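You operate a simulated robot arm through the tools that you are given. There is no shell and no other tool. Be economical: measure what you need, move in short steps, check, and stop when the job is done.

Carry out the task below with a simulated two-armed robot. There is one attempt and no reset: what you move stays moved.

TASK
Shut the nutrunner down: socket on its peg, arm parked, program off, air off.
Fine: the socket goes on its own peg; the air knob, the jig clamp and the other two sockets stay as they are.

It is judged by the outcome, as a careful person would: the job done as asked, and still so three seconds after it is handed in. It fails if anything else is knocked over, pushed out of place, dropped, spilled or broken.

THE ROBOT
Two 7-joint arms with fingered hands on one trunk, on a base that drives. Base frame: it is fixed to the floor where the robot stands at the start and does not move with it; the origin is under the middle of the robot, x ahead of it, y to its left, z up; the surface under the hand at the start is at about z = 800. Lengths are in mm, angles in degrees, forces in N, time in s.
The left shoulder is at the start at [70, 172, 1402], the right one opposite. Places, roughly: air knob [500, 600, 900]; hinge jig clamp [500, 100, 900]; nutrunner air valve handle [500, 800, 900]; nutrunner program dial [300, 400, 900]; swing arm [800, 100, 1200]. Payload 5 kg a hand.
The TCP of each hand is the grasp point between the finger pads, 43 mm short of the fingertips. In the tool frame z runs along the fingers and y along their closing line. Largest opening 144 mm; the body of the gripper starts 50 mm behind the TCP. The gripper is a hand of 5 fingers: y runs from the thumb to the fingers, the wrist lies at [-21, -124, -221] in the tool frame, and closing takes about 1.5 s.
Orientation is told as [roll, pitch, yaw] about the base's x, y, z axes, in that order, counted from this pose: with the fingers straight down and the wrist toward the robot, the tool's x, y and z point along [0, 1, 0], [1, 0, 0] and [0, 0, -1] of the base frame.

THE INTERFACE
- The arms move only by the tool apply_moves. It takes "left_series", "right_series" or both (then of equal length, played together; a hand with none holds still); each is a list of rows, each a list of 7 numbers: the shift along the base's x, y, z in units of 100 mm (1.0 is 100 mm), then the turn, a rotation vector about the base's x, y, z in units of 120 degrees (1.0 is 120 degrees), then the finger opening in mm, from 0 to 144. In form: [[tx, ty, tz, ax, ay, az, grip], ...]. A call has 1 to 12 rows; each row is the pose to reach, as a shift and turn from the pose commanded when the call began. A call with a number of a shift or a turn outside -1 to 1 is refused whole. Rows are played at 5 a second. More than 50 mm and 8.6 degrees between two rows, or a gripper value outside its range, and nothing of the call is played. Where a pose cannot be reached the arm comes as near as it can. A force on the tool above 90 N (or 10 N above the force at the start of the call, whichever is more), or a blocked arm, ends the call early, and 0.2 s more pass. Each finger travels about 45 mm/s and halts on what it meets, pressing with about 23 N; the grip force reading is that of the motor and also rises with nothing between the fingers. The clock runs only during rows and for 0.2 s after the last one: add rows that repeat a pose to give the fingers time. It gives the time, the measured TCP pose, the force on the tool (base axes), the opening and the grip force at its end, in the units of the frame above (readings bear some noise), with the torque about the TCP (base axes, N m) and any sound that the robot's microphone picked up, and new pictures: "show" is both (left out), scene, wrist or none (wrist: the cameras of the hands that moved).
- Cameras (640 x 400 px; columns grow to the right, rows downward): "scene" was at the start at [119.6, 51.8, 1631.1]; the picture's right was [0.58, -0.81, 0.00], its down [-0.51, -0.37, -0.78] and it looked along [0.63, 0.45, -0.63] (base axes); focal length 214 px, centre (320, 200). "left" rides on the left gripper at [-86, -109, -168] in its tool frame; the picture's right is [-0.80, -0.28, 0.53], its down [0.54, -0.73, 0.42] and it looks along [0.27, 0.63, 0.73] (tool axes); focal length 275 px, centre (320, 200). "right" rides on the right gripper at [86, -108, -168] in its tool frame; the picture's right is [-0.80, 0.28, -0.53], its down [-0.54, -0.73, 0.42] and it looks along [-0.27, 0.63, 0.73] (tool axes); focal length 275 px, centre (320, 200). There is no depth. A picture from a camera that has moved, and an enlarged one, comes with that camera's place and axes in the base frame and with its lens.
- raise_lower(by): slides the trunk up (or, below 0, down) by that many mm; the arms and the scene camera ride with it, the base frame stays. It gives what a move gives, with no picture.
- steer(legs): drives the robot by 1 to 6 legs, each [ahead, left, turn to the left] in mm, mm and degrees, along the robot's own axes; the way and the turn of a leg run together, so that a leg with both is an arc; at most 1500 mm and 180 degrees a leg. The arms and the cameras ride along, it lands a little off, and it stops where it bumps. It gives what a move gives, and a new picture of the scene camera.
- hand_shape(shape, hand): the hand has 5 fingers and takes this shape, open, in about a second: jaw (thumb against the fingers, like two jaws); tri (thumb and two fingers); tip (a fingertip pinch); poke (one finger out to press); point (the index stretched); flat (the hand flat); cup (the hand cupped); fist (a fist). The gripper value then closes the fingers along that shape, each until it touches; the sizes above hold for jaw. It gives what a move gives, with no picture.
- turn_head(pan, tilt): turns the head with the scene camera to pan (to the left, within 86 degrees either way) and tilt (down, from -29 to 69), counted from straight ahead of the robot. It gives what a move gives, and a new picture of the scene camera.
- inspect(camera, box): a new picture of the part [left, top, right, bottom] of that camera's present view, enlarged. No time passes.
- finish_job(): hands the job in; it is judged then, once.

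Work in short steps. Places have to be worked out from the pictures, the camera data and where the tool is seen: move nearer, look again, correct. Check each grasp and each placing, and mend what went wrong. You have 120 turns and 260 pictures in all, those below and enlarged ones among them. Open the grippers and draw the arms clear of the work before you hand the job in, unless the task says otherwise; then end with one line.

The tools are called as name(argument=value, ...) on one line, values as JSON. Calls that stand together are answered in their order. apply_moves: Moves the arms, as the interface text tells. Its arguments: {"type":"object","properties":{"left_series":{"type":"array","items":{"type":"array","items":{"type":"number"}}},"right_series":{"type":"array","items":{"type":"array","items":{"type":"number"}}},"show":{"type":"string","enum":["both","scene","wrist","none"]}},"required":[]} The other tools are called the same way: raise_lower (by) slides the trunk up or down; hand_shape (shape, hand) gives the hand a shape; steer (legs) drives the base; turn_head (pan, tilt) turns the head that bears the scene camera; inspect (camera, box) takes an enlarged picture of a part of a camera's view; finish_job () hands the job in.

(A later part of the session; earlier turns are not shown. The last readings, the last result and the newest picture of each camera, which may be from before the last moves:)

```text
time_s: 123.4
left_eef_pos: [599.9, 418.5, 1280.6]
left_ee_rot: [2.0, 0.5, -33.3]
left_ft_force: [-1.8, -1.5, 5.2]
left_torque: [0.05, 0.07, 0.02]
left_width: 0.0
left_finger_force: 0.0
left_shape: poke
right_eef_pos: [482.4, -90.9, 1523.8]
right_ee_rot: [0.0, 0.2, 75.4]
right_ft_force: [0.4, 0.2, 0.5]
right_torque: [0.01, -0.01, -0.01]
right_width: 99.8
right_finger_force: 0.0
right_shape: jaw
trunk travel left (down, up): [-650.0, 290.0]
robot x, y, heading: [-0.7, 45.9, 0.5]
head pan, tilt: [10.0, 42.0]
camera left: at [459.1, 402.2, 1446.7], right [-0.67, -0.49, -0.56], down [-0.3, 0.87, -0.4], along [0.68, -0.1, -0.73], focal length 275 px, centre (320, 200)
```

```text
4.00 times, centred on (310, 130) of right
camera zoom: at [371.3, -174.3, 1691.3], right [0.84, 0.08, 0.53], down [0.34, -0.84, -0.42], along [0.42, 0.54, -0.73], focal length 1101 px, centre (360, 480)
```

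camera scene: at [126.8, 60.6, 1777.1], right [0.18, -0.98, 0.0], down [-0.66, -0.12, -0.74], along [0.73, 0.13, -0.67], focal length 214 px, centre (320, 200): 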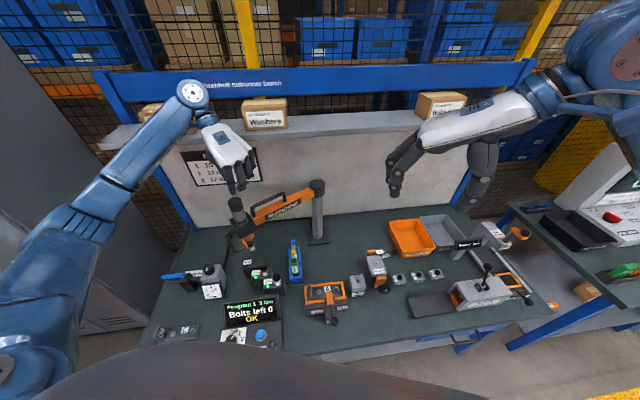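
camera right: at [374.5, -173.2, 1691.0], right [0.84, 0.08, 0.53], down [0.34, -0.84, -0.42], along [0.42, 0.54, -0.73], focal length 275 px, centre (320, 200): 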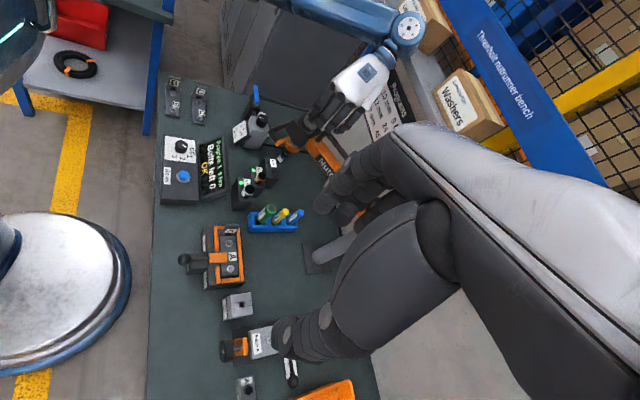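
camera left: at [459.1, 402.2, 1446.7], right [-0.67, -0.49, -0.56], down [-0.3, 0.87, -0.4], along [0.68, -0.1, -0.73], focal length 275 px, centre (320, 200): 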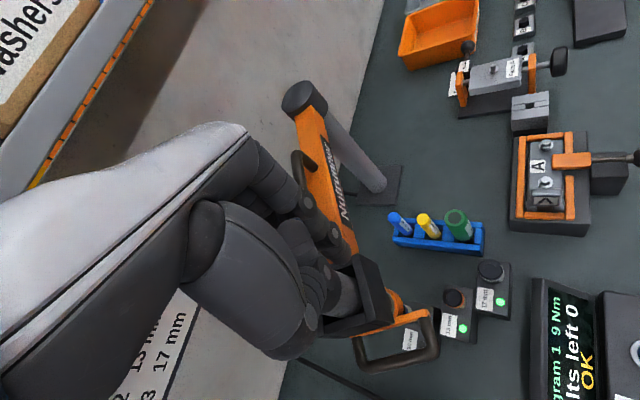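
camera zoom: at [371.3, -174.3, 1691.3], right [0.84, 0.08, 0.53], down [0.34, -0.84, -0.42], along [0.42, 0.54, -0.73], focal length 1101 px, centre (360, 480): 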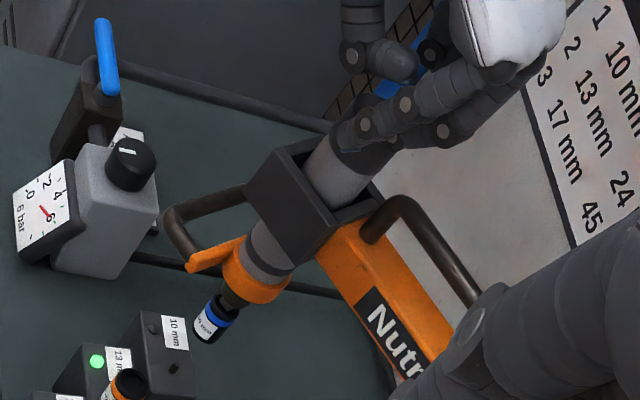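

The finger is actually on top of the motor cap, and the tool is pushed down about 30 mm. I check alignment in this lowered state.

inspect(camera="scene", box=[240, 235, 285, 280])

inspect(camera="right", box=[270, 145, 315, 185])

```text
8.89 times, centred on (262, 258) of scene
camera zoom: at [129.3, 61.5, 1777.0], right [0.18, -0.98, 0.0], down [-0.66, -0.12, -0.74], along [0.73, 0.13, -0.67], focal length 1906 px, centre (831, -311)
```

zoom: 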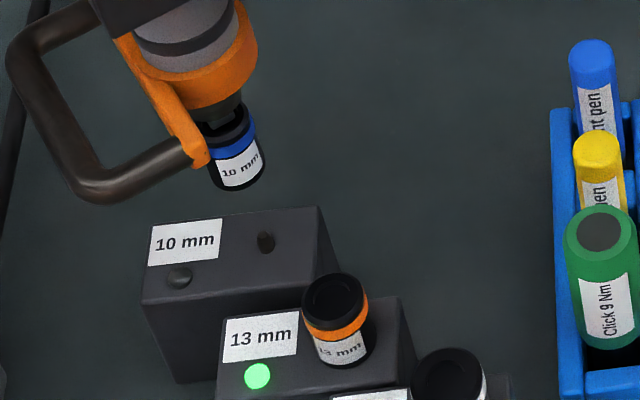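

```text
10.00 times, centred on (292, 165) of right
camera zoom: at [371.3, -174.3, 1691.3], right [0.84, 0.08, 0.53], down [0.34, -0.84, -0.42], along [0.42, 0.54, -0.73], focal length 2753 px, centre (595, 550)
```

zoom: 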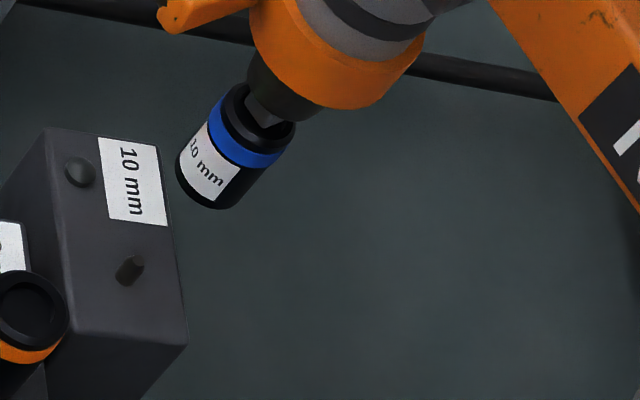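

I press the tool lower, to just above the peg, where parallax is small.

apply_moves(left_series=[[0, 0, -0.15, 0, 0, 0, 0], [0, 0, -0.3, 0, 0, 0, 0], [0, 0, -0.42, 0, 0, 0, 0], [0, 0, -0.42, 0, 0, 0, 0]], show="none")

inspect(camera="scene", box=[240, 235, 285, 280])

inspect(camera="right", box=[260, 145, 305, 185])

inspect(camera="scene", box=[210, 150, 310, 280])

```text
time_s: 124.4
left_eef_pos: [598.1, 416.0, 1239.0]
left_ee_rot: [1.9, 0.6, -33.2]
left_ft_force: [-4.2, -6.4, 5.8]
left_torque: [-0.13, 0.11, 0.03]
left_width: 0.0
left_finger_force: 0.0
left_shape: poke
right_eef_pos: [480.6, -95.1, 1523.3]
right_ee_rot: [0.0, 0.1, 75.3]
right_ft_force: [-0.4, 0.2, -0.1]
right_torque: [0.01, -0.05, 0.0]
right_width: 99.4
right_finger_force: 0.0
right_shape: jaw
trunk travel left (down, up): [-650.0, 290.0]
robot x, y, heading: [2.3, 42.6, 0.1]
head pan, tilt: [10.0, 42.0]
```

```text
8.89 times, centred on (262, 258) of scene
camera zoom: at [128.6, 58.9, 1777.0], right [0.18, -0.98, 0.0], down [-0.66, -0.12, -0.74], along [0.73, 0.13, -0.67], focal length 1906 px, centre (831, -311)
```

zoom: 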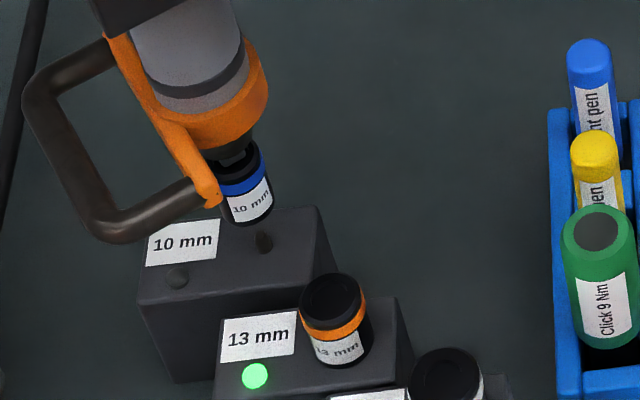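

```text
10.00 times, centred on (282, 165) of right
camera zoom: at [370.6, -176.9, 1691.0], right [0.84, 0.07, 0.53], down [0.34, -0.84, -0.42], along [0.42, 0.54, -0.73], focal length 2753 px, centre (695, 550)
```

zoom: 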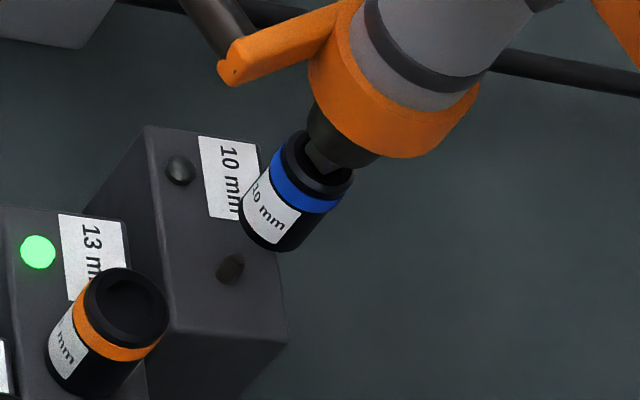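

```text
3.08 times, centred on (260, 215) of scene
camera zoom: at [128.6, 58.9, 1777.0], right [0.18, -0.98, 0.0], down [-0.66, -0.12, -0.74], along [0.73, 0.13, -0.67], focal length 660 px, centre (505, 154)
```

zoom: 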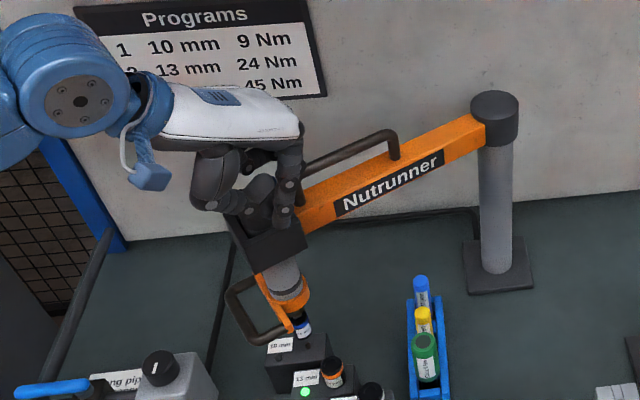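

Alignment at this height is within about 1–2 mm in both views. I press down onto the peg.

apply_moves(left_series=[[0, 0, -0.1, 0, 0, 0, 0], [0, 0, -0.2, 0, 0, 0, 0], [0, 0, -0.3, 0, 0, 0, 0], [0, 0, -0.36, 0, 0, 0, 0], [0, 0, -0.36, 0, 0, 0, 0]], show="none")

inspect(camera="scene", box=[240, 235, 285, 280])

inspect(camera="right", box=[260, 145, 305, 185])

```text
time_s: 125.6
left_eef_pos: [600.3, 411.7, 1208.3]
left_ee_rot: [2.4, 0.1, -33.4]
left_ft_force: [12.5, -20.9, 51.2]
left_torque: [0.55, -0.22, -0.33]
left_width: 0.1
left_finger_force: 0.0
left_shape: poke
right_eef_pos: [480.6, -99.0, 1522.4]
right_ee_rot: [-0.1, -0.1, 75.3]
right_ft_force: [-0.4, -0.9, -0.4]
right_torque: [-0.01, -0.02, -0.01]
right_width: 99.8
right_finger_force: 0.1
right_shape: jaw
trunk travel left (down, up): [-650.0, 290.0]
robot x, y, heading: [-2.2, 45.0, 0.0]
head pan, tilt: [10.0, 42.0]
```

```text
8.89 times, centred on (262, 258) of scene
camera zoom: at [127.8, 53.7, 1777.5], right [0.18, -0.98, 0.0], down [-0.66, -0.12, -0.74], along [0.73, 0.14, -0.67], focal length 1906 px, centre (831, -311)
```

zoom: 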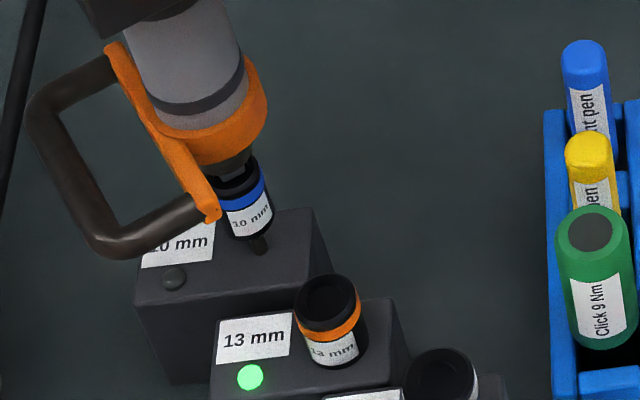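

```text
10.00 times, centred on (282, 165) of right
camera zoom: at [369.6, -182.1, 1691.0], right [0.84, 0.07, 0.53], down [0.34, -0.84, -0.42], along [0.42, 0.54, -0.73], focal length 2753 px, centre (695, 550)
```

zoom: 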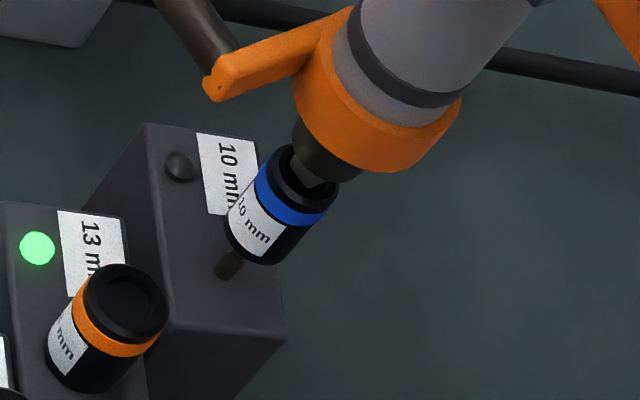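

The pressing hand is jamming on the bracket and pushing the arm sideways. The pull handle is the right place to hold, because it gives vertical and lateral control together. I lift off and reorient the left hand to the mirrored version of the hook grip the right hand used (thumb above, fingers under the bar).

apply_moves(left_series=[[0, 0, 0.4, 0, 0, 0, 0], [-0.05, 0, 0.8, 0, 0, 0.06, 0], [-0.3, 0, 1.0, 0, 0, 0.12, 0], [-0.6, 0, 1.0, 0, 0, 0.18, 0], [-0.9, 0, 1.0, 0, 0, 0.24, 0], [-0.9, 0, 1.0, 0, 0, 0.275, 0]], show="none")

hand_shape(hand="left", shape="jaw")

apply_moves(left_series=[[0, 0, 0.05, -0.036, 0.036, 0.036, 100], [0, 0, 0.1, -0.072, 0.072, 0.072, 100], [0, 0, 0.1, -0.108, 0.108, 0.108, 100], [0, 0, 0.1, -0.144, 0.144, 0.144, 100], [0, 0, 0.1, -0.18, 0.18, 0.18, 100], [0, 0, 0.1, -0.217, 0.217, 0.217, 100], [0, 0, 0.1, -0.253, 0.253, 0.253, 100], [0, 0, 0.1, -0.289, 0.289, 0.289, 100]], show="none")

apply_moves(left_series=[[0, 0, 0, -0.036, 0.036, 0.036, 64], [0, 0, 0, -0.072, 0.072, 0.072, 64], [0, 0, 0, -0.108, 0.108, 0.108, 64], [0, 0, 0, -0.144, 0.144, 0.144, 64], [0, 0, 0, -0.18, 0.18, 0.18, 64], [0, 0, 0, -0.217, 0.217, 0.217, 64], [0, 0, 0, -0.253, 0.253, 0.253, 64], [0, 0, 0, -0.289, 0.289, 0.289, 64]], show="scene")

```text
time_s: 127.0
left_eef_pos: [510.5, 417.1, 1301.4]
left_ee_rot: [2.0, 0.6, -0.2]
left_ft_force: [0.4, -0.5, 0.3]
left_torque: [0.04, 0.02, 0.02]
left_width: 0.1
left_finger_force: 0.0
left_shape: poke
right_eef_pos: [484.2, -91.6, 1522.0]
right_ee_rot: [0.1, 0.2, 75.2]
right_ft_force: [-0.6, -0.1, -0.7]
right_torque: [-0.03, 0.03, 0.0]
right_width: 99.6
right_finger_force: 0.1
right_shape: jaw
trunk travel left (down, up): [-650.0, 290.0]
robot x, y, heading: [3.3, 46.1, 0.3]
head pan, tilt: [10.0, 42.0]
```

```text
time_s: 127.9
left_eef_pos: [508.7, 419.2, 1302.7]
left_ee_rot: [1.9, 0.5, -0.2]
left_ft_force: [-0.8, -0.6, 0.8]
left_torque: [-0.03, 0.02, -0.05]
left_width: 143.9
left_finger_force: 0.1
left_shape: jaw
right_eef_pos: [481.0, -91.0, 1523.5]
right_ee_rot: [0.0, 0.3, 75.4]
right_ft_force: [0.3, 0.3, -0.8]
right_torque: [-0.01, 0.01, 0.03]
right_width: 99.7
right_finger_force: 0.1
right_shape: jaw
trunk travel left (down, up): [-650.0, 290.0]
robot x, y, heading: [-4.2, 40.2, 0.5]
head pan, tilt: [10.0, 42.0]
```

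```text
time_s: 129.7
left_eef_pos: [509.8, 419.1, 1312.3]
left_ee_rot: [-25.0, 42.3, 25.8]
left_ft_force: [-0.1, -0.5, -0.1]
left_torque: [-0.04, 0.0, -0.03]
left_width: 100.5
left_finger_force: 0.0
left_shape: jaw
right_eef_pos: [482.8, -91.3, 1523.2]
right_ee_rot: [0.0, 0.2, 75.5]
right_ft_force: [1.1, 0.3, 0.5]
right_torque: [-0.01, 0.0, 0.04]
right_width: 99.7
right_finger_force: 0.2
right_shape: jaw
trunk travel left (down, up): [-650.0, 290.0]
robot x, y, heading: [-2.5, 44.8, 0.4]
head pan, tilt: [10.0, 42.0]
```

```text
time_s: 131.5
left_eef_pos: [510.7, 419.0, 1313.0]
left_ee_rot: [-169.3, 89.3, -81.3]
left_ft_force: [-0.3, -0.1, -0.1]
left_torque: [0.0, 0.0, 0.02]
left_width: 64.2
left_finger_force: 0.1
left_shape: jaw
right_eef_pos: [482.8, -91.7, 1521.9]
right_ee_rot: [0.0, 0.2, 75.2]
right_ft_force: [0.5, 0.2, -0.2]
right_torque: [0.0, 0.04, -0.01]
right_width: 99.9
right_finger_force: 0.0
right_shape: jaw
trunk travel left (down, up): [-650.0, 290.0]
robot x, y, heading: [-0.2, 45.0, 0.0]
head pan, tilt: [10.0, 42.0]
camera scene: at [130.1, 61.6, 1776.9], right [0.18, -0.98, 0.0], down [-0.66, -0.12, -0.74], along [0.73, 0.13, -0.67], focal length 214 px, centre (320, 200)
```

scene: 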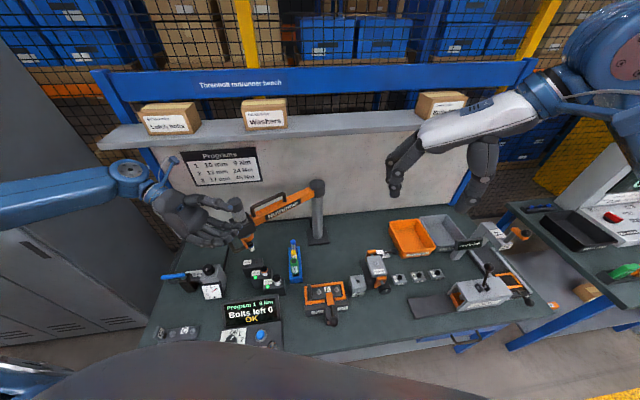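

The reorientation worked, and the shelf boxes look unmoved. I yaw +60° (hand pointing forward and 30° right) and move to a point outside the handle, then descend to bar height.

apply_moves(left_series=[[-0.1, 0.12, 0, 0, 0, 0.0625, 64], [-0.2, 0.25, 0, 0, 0, 0.125, 64], [-0.3, 0.37, 0, 0, 0, 0.1875, 64], [-0.4, 0.5, 0, 0, 0, 0.25, 64], [-0.5, 0.62, 0, 0, 0, 0.3125, 64], [-0.6, 0.75, 0, 0, 0, 0.375, 64], [-0.66, 0.87, 0, 0, 0, 0.4375, 64], [-0.66, 0.99, 0, 0, 0, 0.5, 64]], show="none")

apply_moves(left_series=[[0, 0.2, -0.4, 0, 0, 0, 64], [0, 0.4, -0.8, 0, 0, 0, 64], [0, 0.49, -1.0, 0, 0, 0, 64]], show="none")

apply_moves(left_series=[[0, 0, -0.4, 0, 0, 0, 64], [0, 0, -0.8, 0, 0, 0, 64], [0, 0, -1.0, 0, 0, 0, 64]], show="both")

inspect(camera="scene", box=[160, 170, 320, 310])

inspect(camera="right", box=[200, 60, 340, 190])

```text
time_s: 133.3
left_eef_pos: [442.7, 517.1, 1313.0]
left_ee_rot: [-159.4, 89.3, -11.2]
left_ft_force: [-0.4, 0.4, 0.5]
left_torque: [-0.03, -0.01, 0.05]
left_width: 64.3
left_finger_force: 0.1
left_shape: jaw
right_eef_pos: [482.7, -90.7, 1521.8]
right_ee_rot: [0.0, 0.2, 75.3]
right_ft_force: [0.5, 0.4, -0.1]
right_torque: [0.02, 0.01, 0.01]
right_width: 99.8
right_finger_force: 0.0
right_shape: jaw
trunk travel left (down, up): [-650.0, 290.0]
robot x, y, heading: [-4.6, 44.3, 0.5]
head pan, tilt: [10.0, 42.0]
```

```text
time_s: 134.1
left_eef_pos: [445.1, 567.0, 1212.0]
left_ee_rot: [-158.8, 89.4, -10.8]
left_ft_force: [-0.5, 0.1, -0.3]
left_torque: [0.01, 0.0, -0.01]
left_width: 64.1
left_finger_force: 0.1
left_shape: jaw
right_eef_pos: [482.0, -92.3, 1523.5]
right_ee_rot: [0.0, 0.2, 75.2]
right_ft_force: [-0.9, -0.6, -0.1]
right_torque: [0.01, 0.01, 0.0]
right_width: 99.7
right_finger_force: 0.0
right_shape: jaw
trunk travel left (down, up): [-650.0, 290.0]
robot x, y, heading: [1.2, 42.8, 0.5]
head pan, tilt: [10.0, 42.0]
```

```text
time_s: 134.9
left_eef_pos: [442.6, 565.4, 1112.2]
left_ee_rot: [-157.0, 89.4, -9.0]
left_ft_force: [0.6, 0.0, 0.0]
left_torque: [0.03, 0.01, -0.01]
left_width: 64.2
left_finger_force: 0.0
left_shape: jaw
right_eef_pos: [482.2, -91.4, 1522.7]
right_ee_rot: [-0.1, 0.2, 75.3]
right_ft_force: [0.3, -0.5, -0.1]
right_torque: [-0.02, 0.0, -0.02]
right_width: 99.6
right_finger_force: 0.1
right_shape: jaw
trunk travel left (down, up): [-650.0, 290.0]
robot x, y, heading: [0.1, 43.1, 0.4]
head pan, tilt: [10.0, 42.0]
camera scene: at [130.2, 60.8, 1777.0], right [0.18, -0.98, 0.0], down [-0.66, -0.12, -0.74], along [0.73, 0.13, -0.67], focal length 214 px, centre (320, 200)
camera left: at [345.8, 729.0, 1220.2], right [0.87, 0.39, 0.29], down [0.06, -0.68, 0.73], along [0.49, -0.62, -0.62], focal length 275 px, centre (320, 200)
```

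scene: 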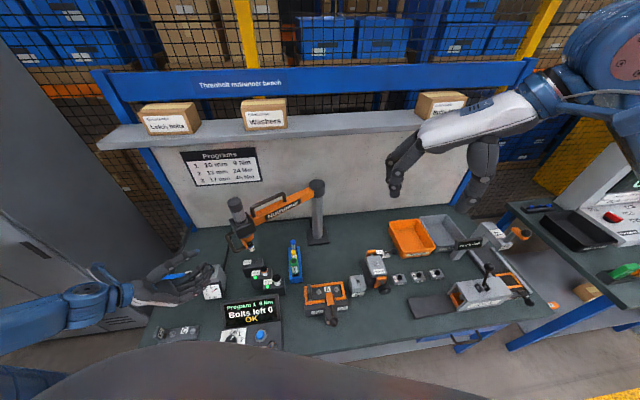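
left: 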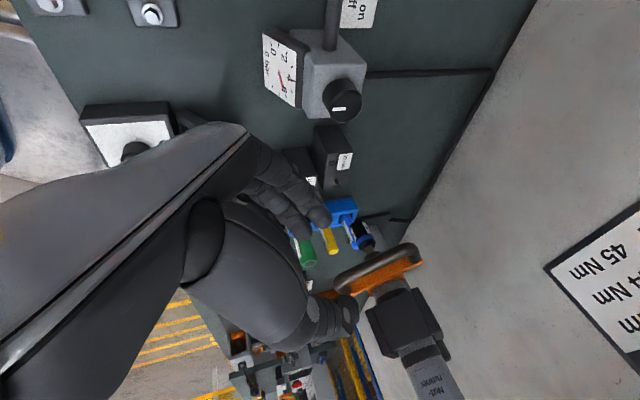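

```text
2.86 times, centred on (240, 240) of scene
camera zoom: at [130.2, 60.8, 1777.0], right [0.18, -0.98, 0.0], down [-0.66, -0.12, -0.74], along [0.73, 0.13, -0.67], focal length 613 px, centre (549, 86)
```

zoom: 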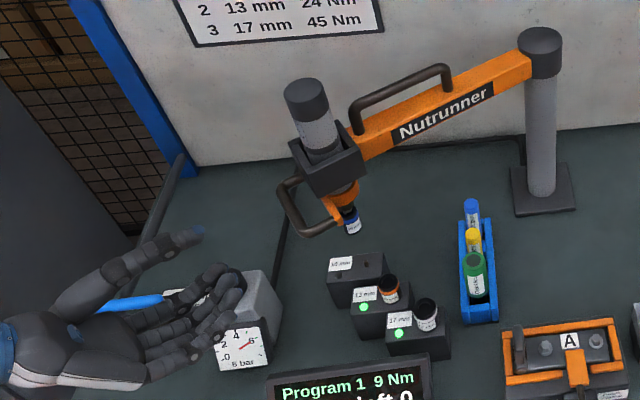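

```text
3.08 times, centred on (270, 125) of right
camera zoom: at [372.1, -175.1, 1691.0], right [0.84, 0.07, 0.53], down [0.34, -0.84, -0.42], along [0.42, 0.54, -0.73], focal length 847 px, centre (474, 431)
```

zoom: 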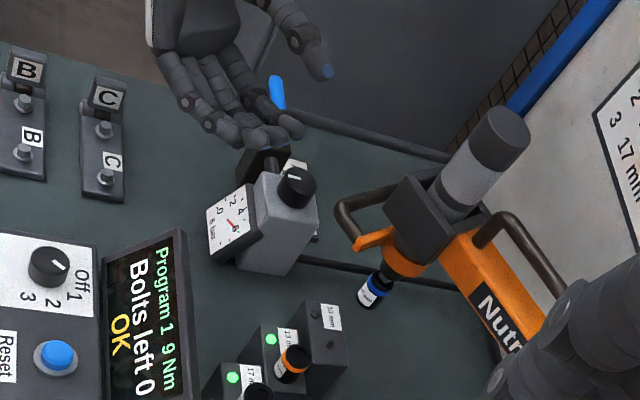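

The bar centre triangulates to (569, 502, 1088). I advance the hand so the bar lies between the thumb and fingers.

apply_moves(left_series=[[0.3, -0.145, -0.1, 0, 0, 0, 64], [0.6, -0.29, -0.145, 0, 0, 0, 64], [0.8, -0.385, -0.145, 0, 0, 0, 64]], show="wrist")

inspect(camera="scene", box=[190, 190, 290, 290])

inspect(camera="right", box=[240, 80, 340, 170])

```text
time_s: 135.7
left_eef_pos: [519.7, 530.5, 1114.5]
left_ee_rot: [-148.9, 89.5, -0.8]
left_ft_force: [-0.8, 0.5, 0.3]
left_torque: [0.0, 0.04, -0.01]
left_width: 64.0
left_finger_force: 0.1
left_shape: jaw
left hand out of reach, approached as far as the arm can: row 2, 3
right_eef_pos: [482.9, -92.0, 1523.0]
right_ee_rot: [0.0, 0.1, 75.5]
right_ft_force: [0.2, 0.2, -0.1]
right_torque: [-0.01, 0.03, -0.03]
right_width: 99.9
right_finger_force: 0.1
right_shape: jaw
trunk travel left (down, up): [-650.0, 290.0]
robot x, y, heading: [-2.0, 39.9, 0.4]
head pan, tilt: [10.0, 42.0]
camera left: at [422.0, 694.1, 1223.3], right [0.87, 0.39, 0.29], down [0.07, -0.68, 0.73], along [0.48, -0.61, -0.62], focal length 275 px, centre (320, 200)
```

left: 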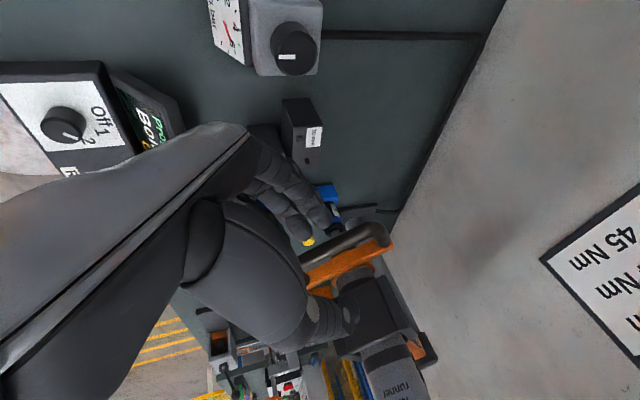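

```text
4.00 times, centred on (240, 240) of scene
camera zoom: at [129.8, 60.5, 1776.9], right [0.18, -0.98, 0.0], down [-0.66, -0.12, -0.74], along [0.73, 0.13, -0.67], focal length 858 px, centre (640, 40)
```

zoom: 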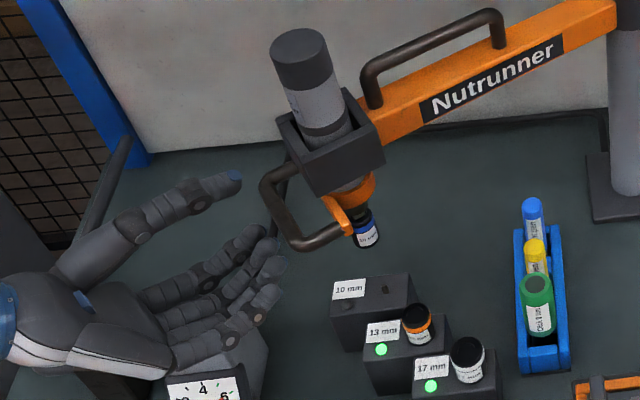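

```text
4.44 times, centred on (290, 125) of right
camera zoom: at [371.9, -175.2, 1691.0], right [0.84, 0.08, 0.53], down [0.34, -0.84, -0.42], along [0.42, 0.54, -0.73], focal length 1224 px, centre (453, 533)
```

zoom: 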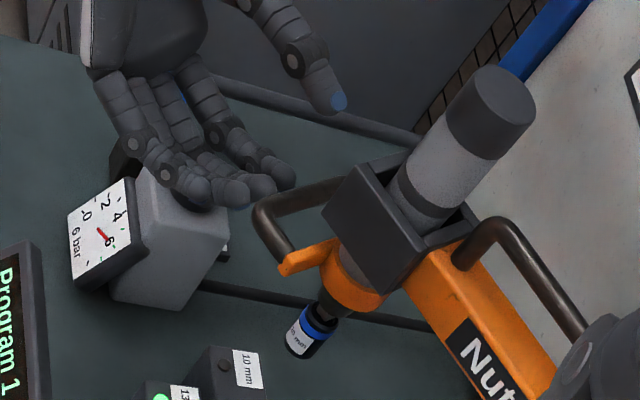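

The arm is near a limit because the shoulder is high. I'll use the trunk for vertical motion: lower it 16 mm, then advance the last bit.

raise_lower(by=-16)

apply_moves(left_series=[[0.1, -0.06, 0, 0, 0, 0, 64], [0.21, -0.12, 0, 0, 0, 0, 64]], show="none")

inspect(camera="scene", box=[190, 190, 290, 290])

inspect(camera="right", box=[240, 80, 340, 170])

```text
time_s: 136.4
left_eef_pos: [520.0, 530.5, 1099.6]
left_ee_rot: [-153.0, 89.7, -5.1]
left_ft_force: [-0.2, 0.7, 1.0]
left_torque: [0.02, 0.02, 0.0]
left_width: 64.1
left_finger_force: 0.0
left_shape: jaw
right_eef_pos: [482.9, -91.7, 1507.9]
right_ee_rot: [0.0, 0.2, 75.3]
right_ft_force: [0.1, 1.2, -0.3]
right_torque: [0.01, 0.01, 0.0]
right_width: 99.6
right_finger_force: 0.0
right_shape: jaw
trunk travel left (down, up): [-634.0, 306.0]
robot x, y, heading: [1.4, 45.3, 0.3]
head pan, tilt: [10.0, 42.0]
```

```text
time_s: 137.0
left_eef_pos: [533.5, 520.9, 1100.1]
left_ee_rot: [-27.8, 89.6, 120.3]
left_ft_force: [-0.1, 0.8, 0.0]
left_torque: [-0.01, -0.01, -0.06]
left_width: 63.8
left_finger_force: 0.0
left_shape: jaw
left hand out of reach, approached as far as the arm can: row 2
right_eef_pos: [483.0, -91.6, 1506.8]
right_ee_rot: [0.0, 0.2, 75.4]
right_ft_force: [0.1, -0.4, -0.4]
right_torque: [-0.01, 0.03, 0.0]
right_width: 99.8
right_finger_force: 0.0
right_shape: jaw
trunk travel left (down, up): [-634.0, 306.0]
robot x, y, heading: [-5.3, 44.5, 0.3]
head pan, tilt: [10.0, 42.0]
```

```text
4.00 times, centred on (240, 240) of scene
camera zoom: at [131.2, 61.1, 1760.8], right [0.18, -0.98, 0.0], down [-0.66, -0.12, -0.74], along [0.73, 0.13, -0.67], focal length 858 px, centre (640, 40)
```

zoom: 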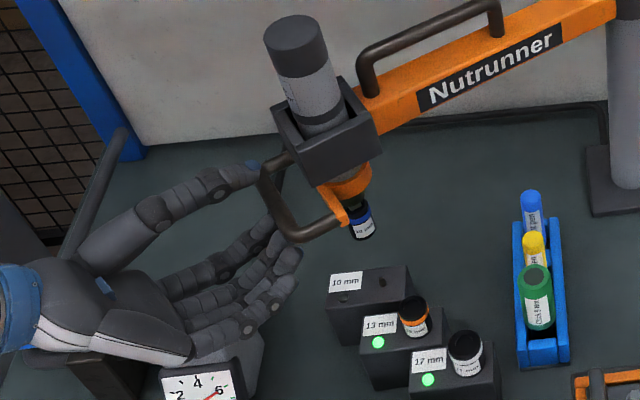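

```text
4.44 times, centred on (290, 125) of right
camera zoom: at [373.2, -174.7, 1674.7], right [0.84, 0.07, 0.53], down [0.34, -0.84, -0.42], along [0.42, 0.54, -0.73], focal length 1224 px, centre (453, 533)
```

zoom: 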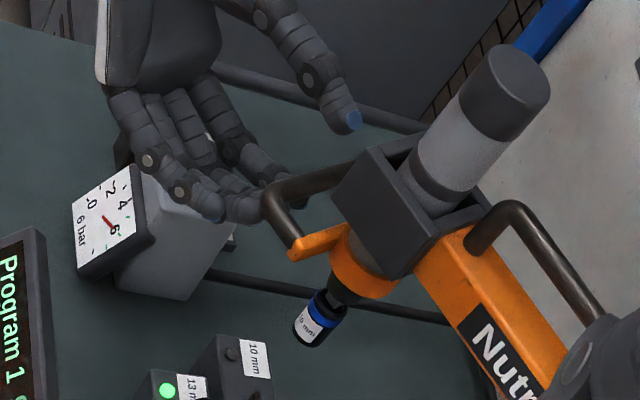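

The fingers are under the bar but about 10 mm short. I shift the base 12 mm ahead and then close on the bar.

steer(legs=[[12, -4, 0]])

apply_moves(left_series=[[0, 0, 0, 0, 0, 0, 50], [0, 0, 0, 0, 0, 0, 35], [0, 0, 0, 0, 0, 0, 20], [0, 0, 0, 0, 0, 0, 10], [0, 0, 0, 0, 0, 0, 0], [0, 0, 0, 0, 0, 0, 0], [0, 0, 0, 0, 0, 0, 0], [0, 0, 0, 0, 0, 0, 0], [0, 0, 0, 0, 0, 0, 0]], show="none")

inspect(camera="scene", box=[190, 190, 290, 290])

inspect(camera="right", box=[240, 80, 340, 170])

```text
time_s: 137.7
left_eef_pos: [540.4, 517.1, 1102.8]
left_ee_rot: [-68.6, 89.9, 79.3]
left_ft_force: [-0.7, -0.2, 0.4]
left_torque: [0.0, 0.0, 0.03]
left_width: 63.9
left_finger_force: 0.0
left_shape: jaw
right_eef_pos: [489.6, -94.3, 1507.7]
right_ee_rot: [-0.2, 0.2, 75.3]
right_ft_force: [-0.8, 0.6, 0.6]
right_torque: [0.0, -0.11, 0.0]
right_width: 99.8
right_finger_force: 0.0
right_shape: jaw
trunk travel left (down, up): [-634.0, 306.0]
robot x, y, heading: [10.0, 42.0, 0.3]
head pan, tilt: [10.0, 42.0]
camera scene: at [137.1, 58.9, 1761.3], right [0.18, -0.98, 0.0], down [-0.66, -0.12, -0.74], along [0.73, 0.13, -0.67], focal length 214 px, centre (320, 200)
```

scene: 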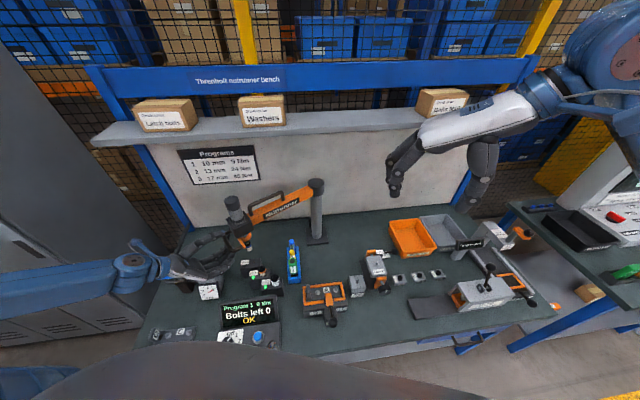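

```text
time_s: 139.7
left_eef_pos: [545.9, 517.2, 1098.1]
left_ee_rot: [-13.0, 89.7, 135.1]
left_ft_force: [1.0, -0.1, -16.5]
left_torque: [0.43, 0.4, 0.11]
left_width: 8.4
left_finger_force: 23.2
left_shape: jaw
right_eef_pos: [496.0, -94.4, 1507.0]
right_ee_rot: [-0.1, 0.2, 75.4]
right_ft_force: [0.2, -0.1, -0.8]
right_torque: [-0.03, 0.0, 0.01]
right_width: 99.5
right_finger_force: 0.1
right_shape: jaw
trunk travel left (down, up): [-634.0, 306.0]
robot x, y, heading: [10.3, 35.0, 0.1]
head pan, tilt: [10.0, 42.0]
```

```text
4.00 times, centred on (240, 240) of scene
camera zoom: at [144.0, 58.8, 1760.7], right [0.18, -0.98, 0.0], down [-0.66, -0.12, -0.74], along [0.73, 0.13, -0.67], focal length 858 px, centre (640, 40)
```

zoom: 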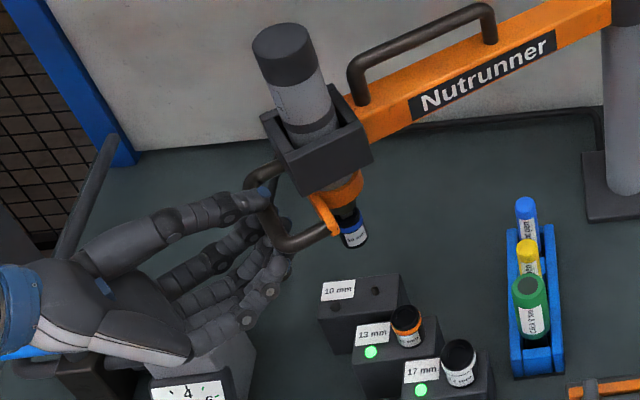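

```text
4.44 times, centred on (290, 125) of right
camera zoom: at [385.7, -177.2, 1674.7], right [0.84, 0.08, 0.53], down [0.34, -0.84, -0.42], along [0.42, 0.54, -0.73], focal length 1224 px, centre (453, 533)
```

zoom: 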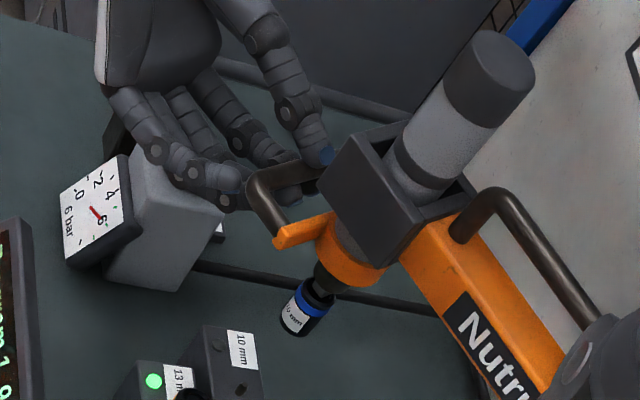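

The handle is gripped. I check the alignment again at high zoom.

inspect(camera="scene", box=[235, 235, 280, 280])

inspect(camera="right", box=[270, 140, 315, 180])

```text
8.89 times, centred on (258, 258) of scene
camera zoom: at [144.0, 58.8, 1760.7], right [0.18, -0.98, 0.0], down [-0.66, -0.12, -0.74], along [0.73, 0.13, -0.67], focal length 1906 px, centre (876, -311)
```

zoom: 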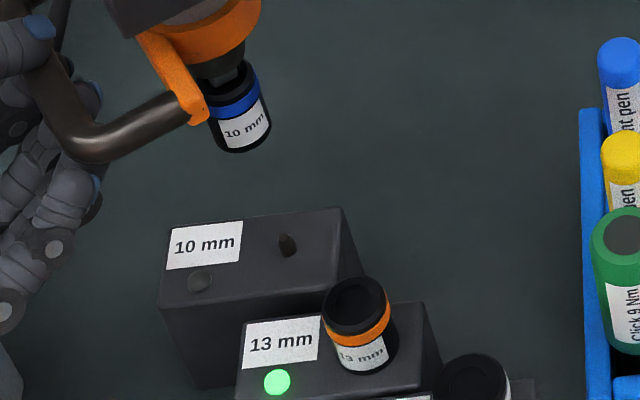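

```text
10.00 times, centred on (292, 160) of right
camera zoom: at [385.7, -177.2, 1674.7], right [0.84, 0.08, 0.53], down [0.34, -0.84, -0.42], along [0.42, 0.54, -0.73], focal length 2753 px, centre (595, 600)
```

zoom: 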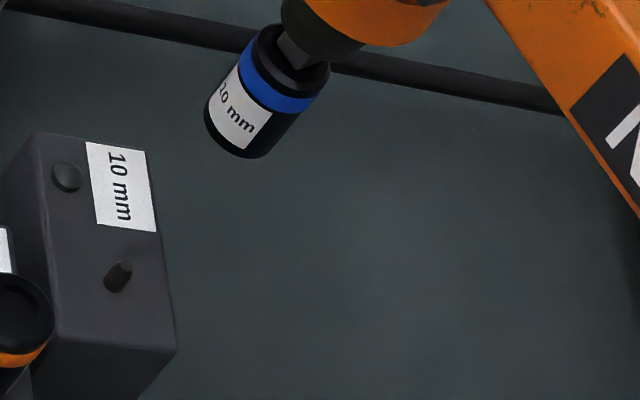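

Aligned within about 2 mm. I lower with the trunk by 65 mm, gripping the handle, then check close to the peg.

raise_lower(by=-65)

inspect(camera="scene", box=[235, 225, 280, 270])

inspect(camera="right", box=[255, 140, 300, 180])

inspect(camera="scene", box=[170, 170, 310, 300])

```text
time_s: 140.8
left_eef_pos: [543.6, 515.3, 1036.1]
left_ee_rot: [-43.8, 89.8, 104.3]
left_ft_force: [-0.7, -0.4, 5.7]
left_torque: [-0.09, -0.22, 0.1]
left_width: 8.4
left_finger_force: 22.7
left_shape: jaw
right_eef_pos: [493.4, -97.0, 1442.8]
right_ee_rot: [0.0, 0.1, 75.3]
right_ft_force: [-0.3, 0.7, -0.1]
right_torque: [-0.01, 0.04, -0.01]
right_width: 99.7
right_finger_force: 0.1
right_shape: jaw
trunk travel left (down, up): [-569.0, 371.0]
robot x, y, heading: [10.3, 38.3, 0.5]
head pan, tilt: [10.0, 42.0]
```

```text
8.89 times, centred on (258, 248) of scene
camera zoom: at [141.3, 56.8, 1696.0], right [0.18, -0.98, 0.0], down [-0.66, -0.12, -0.74], along [0.73, 0.13, -0.67], focal length 1906 px, centre (876, -222)
```

zoom: 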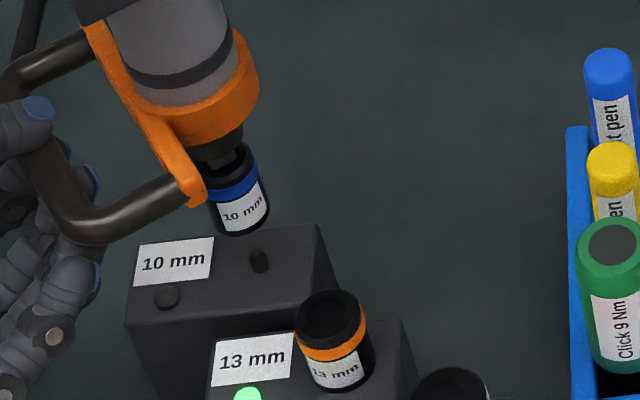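

```text
10.00 times, centred on (278, 160) of right
camera zoom: at [383.1, -179.1, 1610.3], right [0.84, 0.07, 0.53], down [0.34, -0.84, -0.42], along [0.42, 0.54, -0.73], focal length 2753 px, centre (745, 600)
```

zoom: 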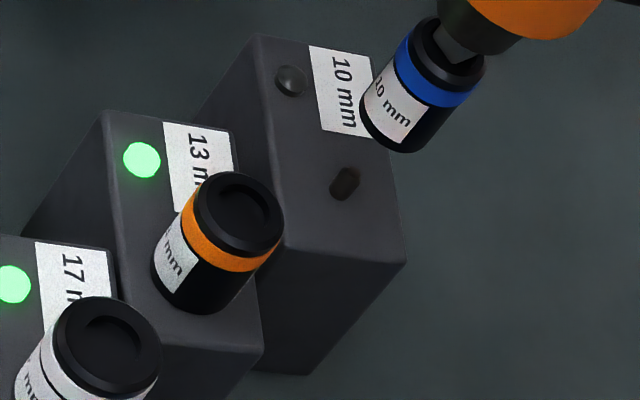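

```text
3.08 times, centred on (240, 235) of scene
camera zoom: at [141.3, 56.8, 1696.0], right [0.18, -0.98, 0.0], down [-0.66, -0.12, -0.74], along [0.73, 0.13, -0.67], focal length 660 px, centre (566, 92)
```

zoom: 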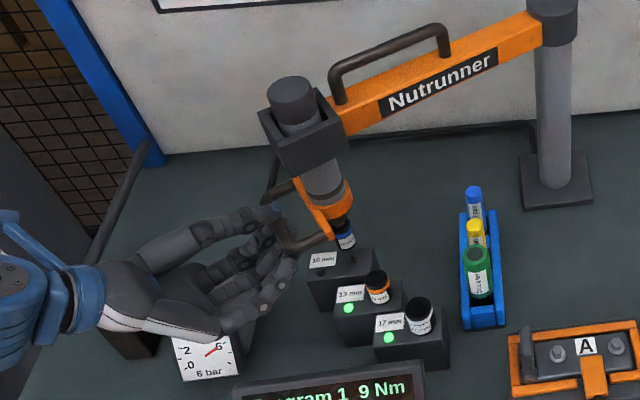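

Remaining offset is about 2 mm along the arc. I nudge that and lower 25 mm more.

apply_moves(left_series=[[0.015, 0.016, 0, 0, 0, 0, 0], [0.015, 0.016, 0, 0, 0, 0, 0]], show="none")

raise_lower(by=-22)

inspect(camera="scene", box=[235, 225, 280, 270])

inspect(camera="right", box=[255, 140, 300, 180])

```text
time_s: 141.4
left_eef_pos: [545.1, 517.1, 1036.1]
left_ee_rot: [-30.9, 89.7, 117.0]
left_ft_force: [-5.0, -6.4, 5.4]
left_torque: [-0.16, -0.18, -0.15]
left_width: 8.4
left_finger_force: 22.8
left_shape: jaw
right_eef_pos: [492.3, -96.2, 1442.2]
right_ee_rot: [0.0, 0.2, 75.5]
right_ft_force: [-0.4, -0.6, 0.3]
right_torque: [0.01, -0.01, 0.0]
right_width: 99.6
right_finger_force: 0.1
right_shape: jaw
trunk travel left (down, up): [-569.0, 371.0]
robot x, y, heading: [9.2, 40.1, 0.4]
head pan, tilt: [10.0, 42.0]
```

```text
time_s: 142.0
left_eef_pos: [544.1, 517.1, 1013.5]
left_ee_rot: [-39.9, 89.6, 108.2]
left_ft_force: [-3.7, -5.8, 5.9]
left_torque: [-0.19, -0.21, -0.15]
left_width: 8.6
left_finger_force: 22.7
left_shape: jaw
right_eef_pos: [492.0, -96.2, 1420.2]
right_ee_rot: [-0.2, 0.2, 75.4]
right_ft_force: [-0.6, 0.4, 0.4]
right_torque: [0.0, 0.01, -0.01]
right_width: 99.7
right_finger_force: 0.0
right_shape: jaw
trunk travel left (down, up): [-547.0, 393.0]
robot x, y, heading: [10.2, 41.5, 0.2]
head pan, tilt: [10.0, 42.0]
```

```text
8.89 times, centred on (258, 248) of scene
camera zoom: at [140.5, 56.2, 1674.0], right [0.18, -0.98, 0.0], down [-0.66, -0.12, -0.74], along [0.73, 0.13, -0.67], focal length 1906 px, centre (876, -222)
```

zoom: 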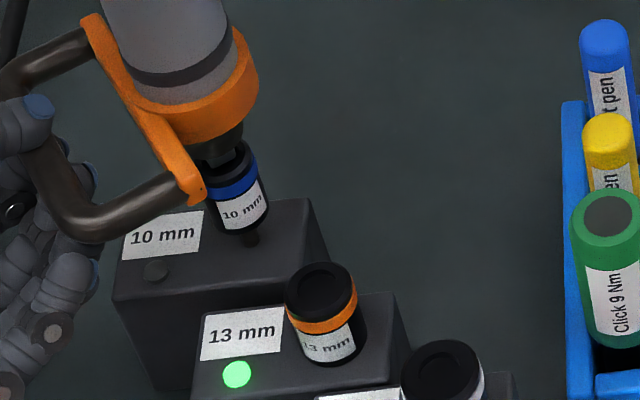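

```text
10.00 times, centred on (278, 160) of right
camera zoom: at [382.4, -179.6, 1588.3], right [0.84, 0.07, 0.53], down [0.34, -0.84, -0.42], along [0.42, 0.54, -0.73], focal length 2753 px, centre (745, 600)
```

zoom: 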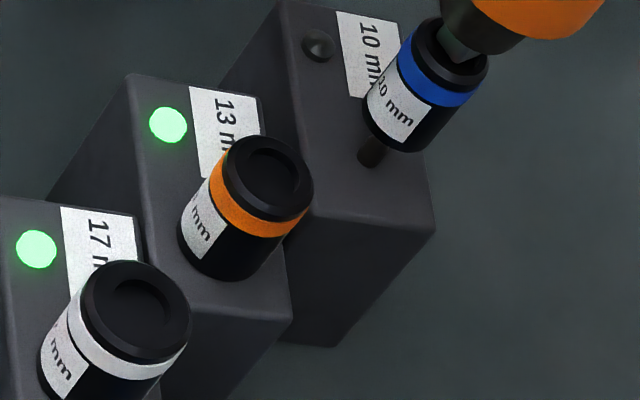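

Aligned to about 1 mm in both views. I lower the remaining distance onto the peg.

raise_lower(by=-14)

raise_lower(by=-8)

inspect(camera="scene", box=[235, 225, 280, 270])

inspect(camera="right", box=[255, 140, 300, 180])

```text
time_s: 142.7
left_eef_pos: [544.9, 516.8, 999.5]
left_ee_rot: [-40.5, 89.5, 107.4]
left_ft_force: [-4.5, -5.2, 7.1]
left_torque: [-0.18, -0.25, -0.13]
left_width: 8.5
left_finger_force: 23.7
left_shape: jaw
right_eef_pos: [492.5, -96.6, 1406.9]
right_ee_rot: [-0.1, 0.1, 75.3]
right_ft_force: [0.0, 0.1, 0.4]
right_torque: [0.0, -0.02, 0.02]
right_width: 99.9
right_finger_force: 0.1
right_shape: jaw
trunk travel left (down, up): [-533.0, 407.0]
robot x, y, heading: [8.8, 40.2, 0.5]
head pan, tilt: [10.0, 42.0]
```

```text
time_s: 143.2
left_eef_pos: [545.1, 516.9, 992.2]
left_ee_rot: [-39.8, 89.7, 108.1]
left_ft_force: [-3.2, -4.5, 8.6]
left_torque: [-0.24, -0.31, -0.12]
left_width: 8.4
left_finger_force: 22.5
left_shape: jaw
right_eef_pos: [493.2, -96.7, 1399.8]
right_ee_rot: [0.0, 0.1, 75.4]
right_ft_force: [-0.4, 0.8, -1.2]
right_torque: [0.0, 0.0, -0.02]
right_width: 99.8
right_finger_force: 0.1
right_shape: jaw
trunk travel left (down, up): [-525.0, 415.0]
robot x, y, heading: [8.3, 38.1, 0.4]
head pan, tilt: [10.0, 42.0]
```

```text
8.89 times, centred on (258, 248) of scene
camera zoom: at [140.9, 56.4, 1652.0], right [0.18, -0.98, 0.0], down [-0.66, -0.12, -0.74], along [0.73, 0.13, -0.67], focal length 1906 px, centre (876, -222)
```

zoom: 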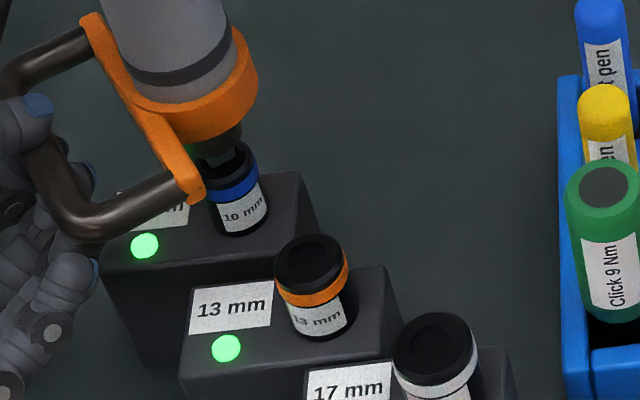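

```text
10.00 times, centred on (278, 160) of right
camera zoom: at [382.7, -179.4, 1566.2], right [0.84, 0.07, 0.53], down [0.34, -0.84, -0.42], along [0.42, 0.54, -0.73], focal length 2753 px, centre (745, 600)
```

zoom: 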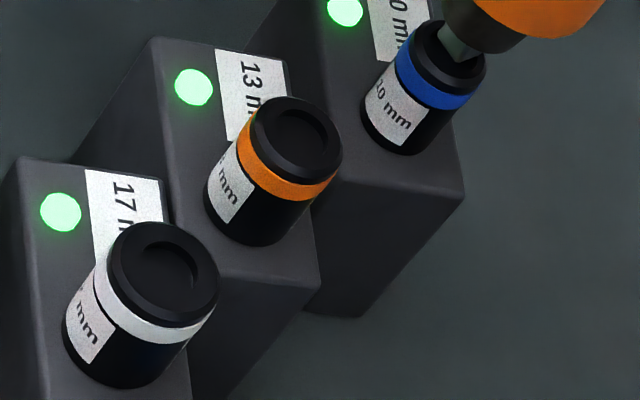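

The 10 mm lamp is green, so the socket is on its peg. Now I raise the tool and check that the socket stays.

raise_lower(by=60)

inspect(camera="scene", box=[230, 220, 290, 275])

inspect(camera="right", box=[255, 130, 315, 190])

```text
time_s: 144.2
left_eef_pos: [545.4, 517.0, 1050.1]
left_ee_rot: [-34.6, 89.7, 113.6]
left_ft_force: [-3.2, -2.2, 6.2]
left_torque: [-0.17, -0.26, -0.05]
left_width: 8.4
left_finger_force: 22.8
left_shape: jaw
right_eef_pos: [493.4, -97.0, 1457.8]
right_ee_rot: [0.0, 0.0, 75.4]
right_ft_force: [-0.5, -0.4, 0.1]
right_torque: [-0.03, 0.0, 0.05]
right_width: 99.8
right_finger_force: 0.0
right_shape: jaw
trunk travel left (down, up): [-585.0, 355.0]
robot x, y, heading: [10.0, 42.0, 0.2]
head pan, tilt: [10.0, 42.0]
```

```text
7.27 times, centred on (260, 248) of scene
camera zoom: at [141.4, 56.7, 1711.9], right [0.18, -0.98, 0.0], down [-0.66, -0.12, -0.74], along [0.73, 0.13, -0.67], focal length 1560 px, centre (756, -146)
```

zoom: 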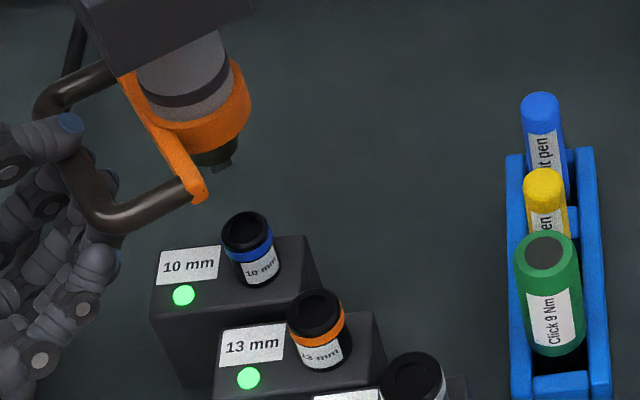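

```text
6.67 times, centred on (285, 160) of right
camera zoom: at [383.2, -179.1, 1626.0], right [0.84, 0.08, 0.53], down [0.34, -0.84, -0.42], along [0.42, 0.54, -0.73], focal length 1835 px, centre (553, 467)
```

zoom: 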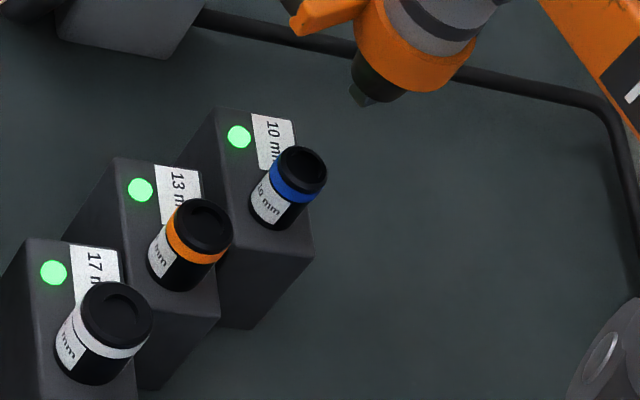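

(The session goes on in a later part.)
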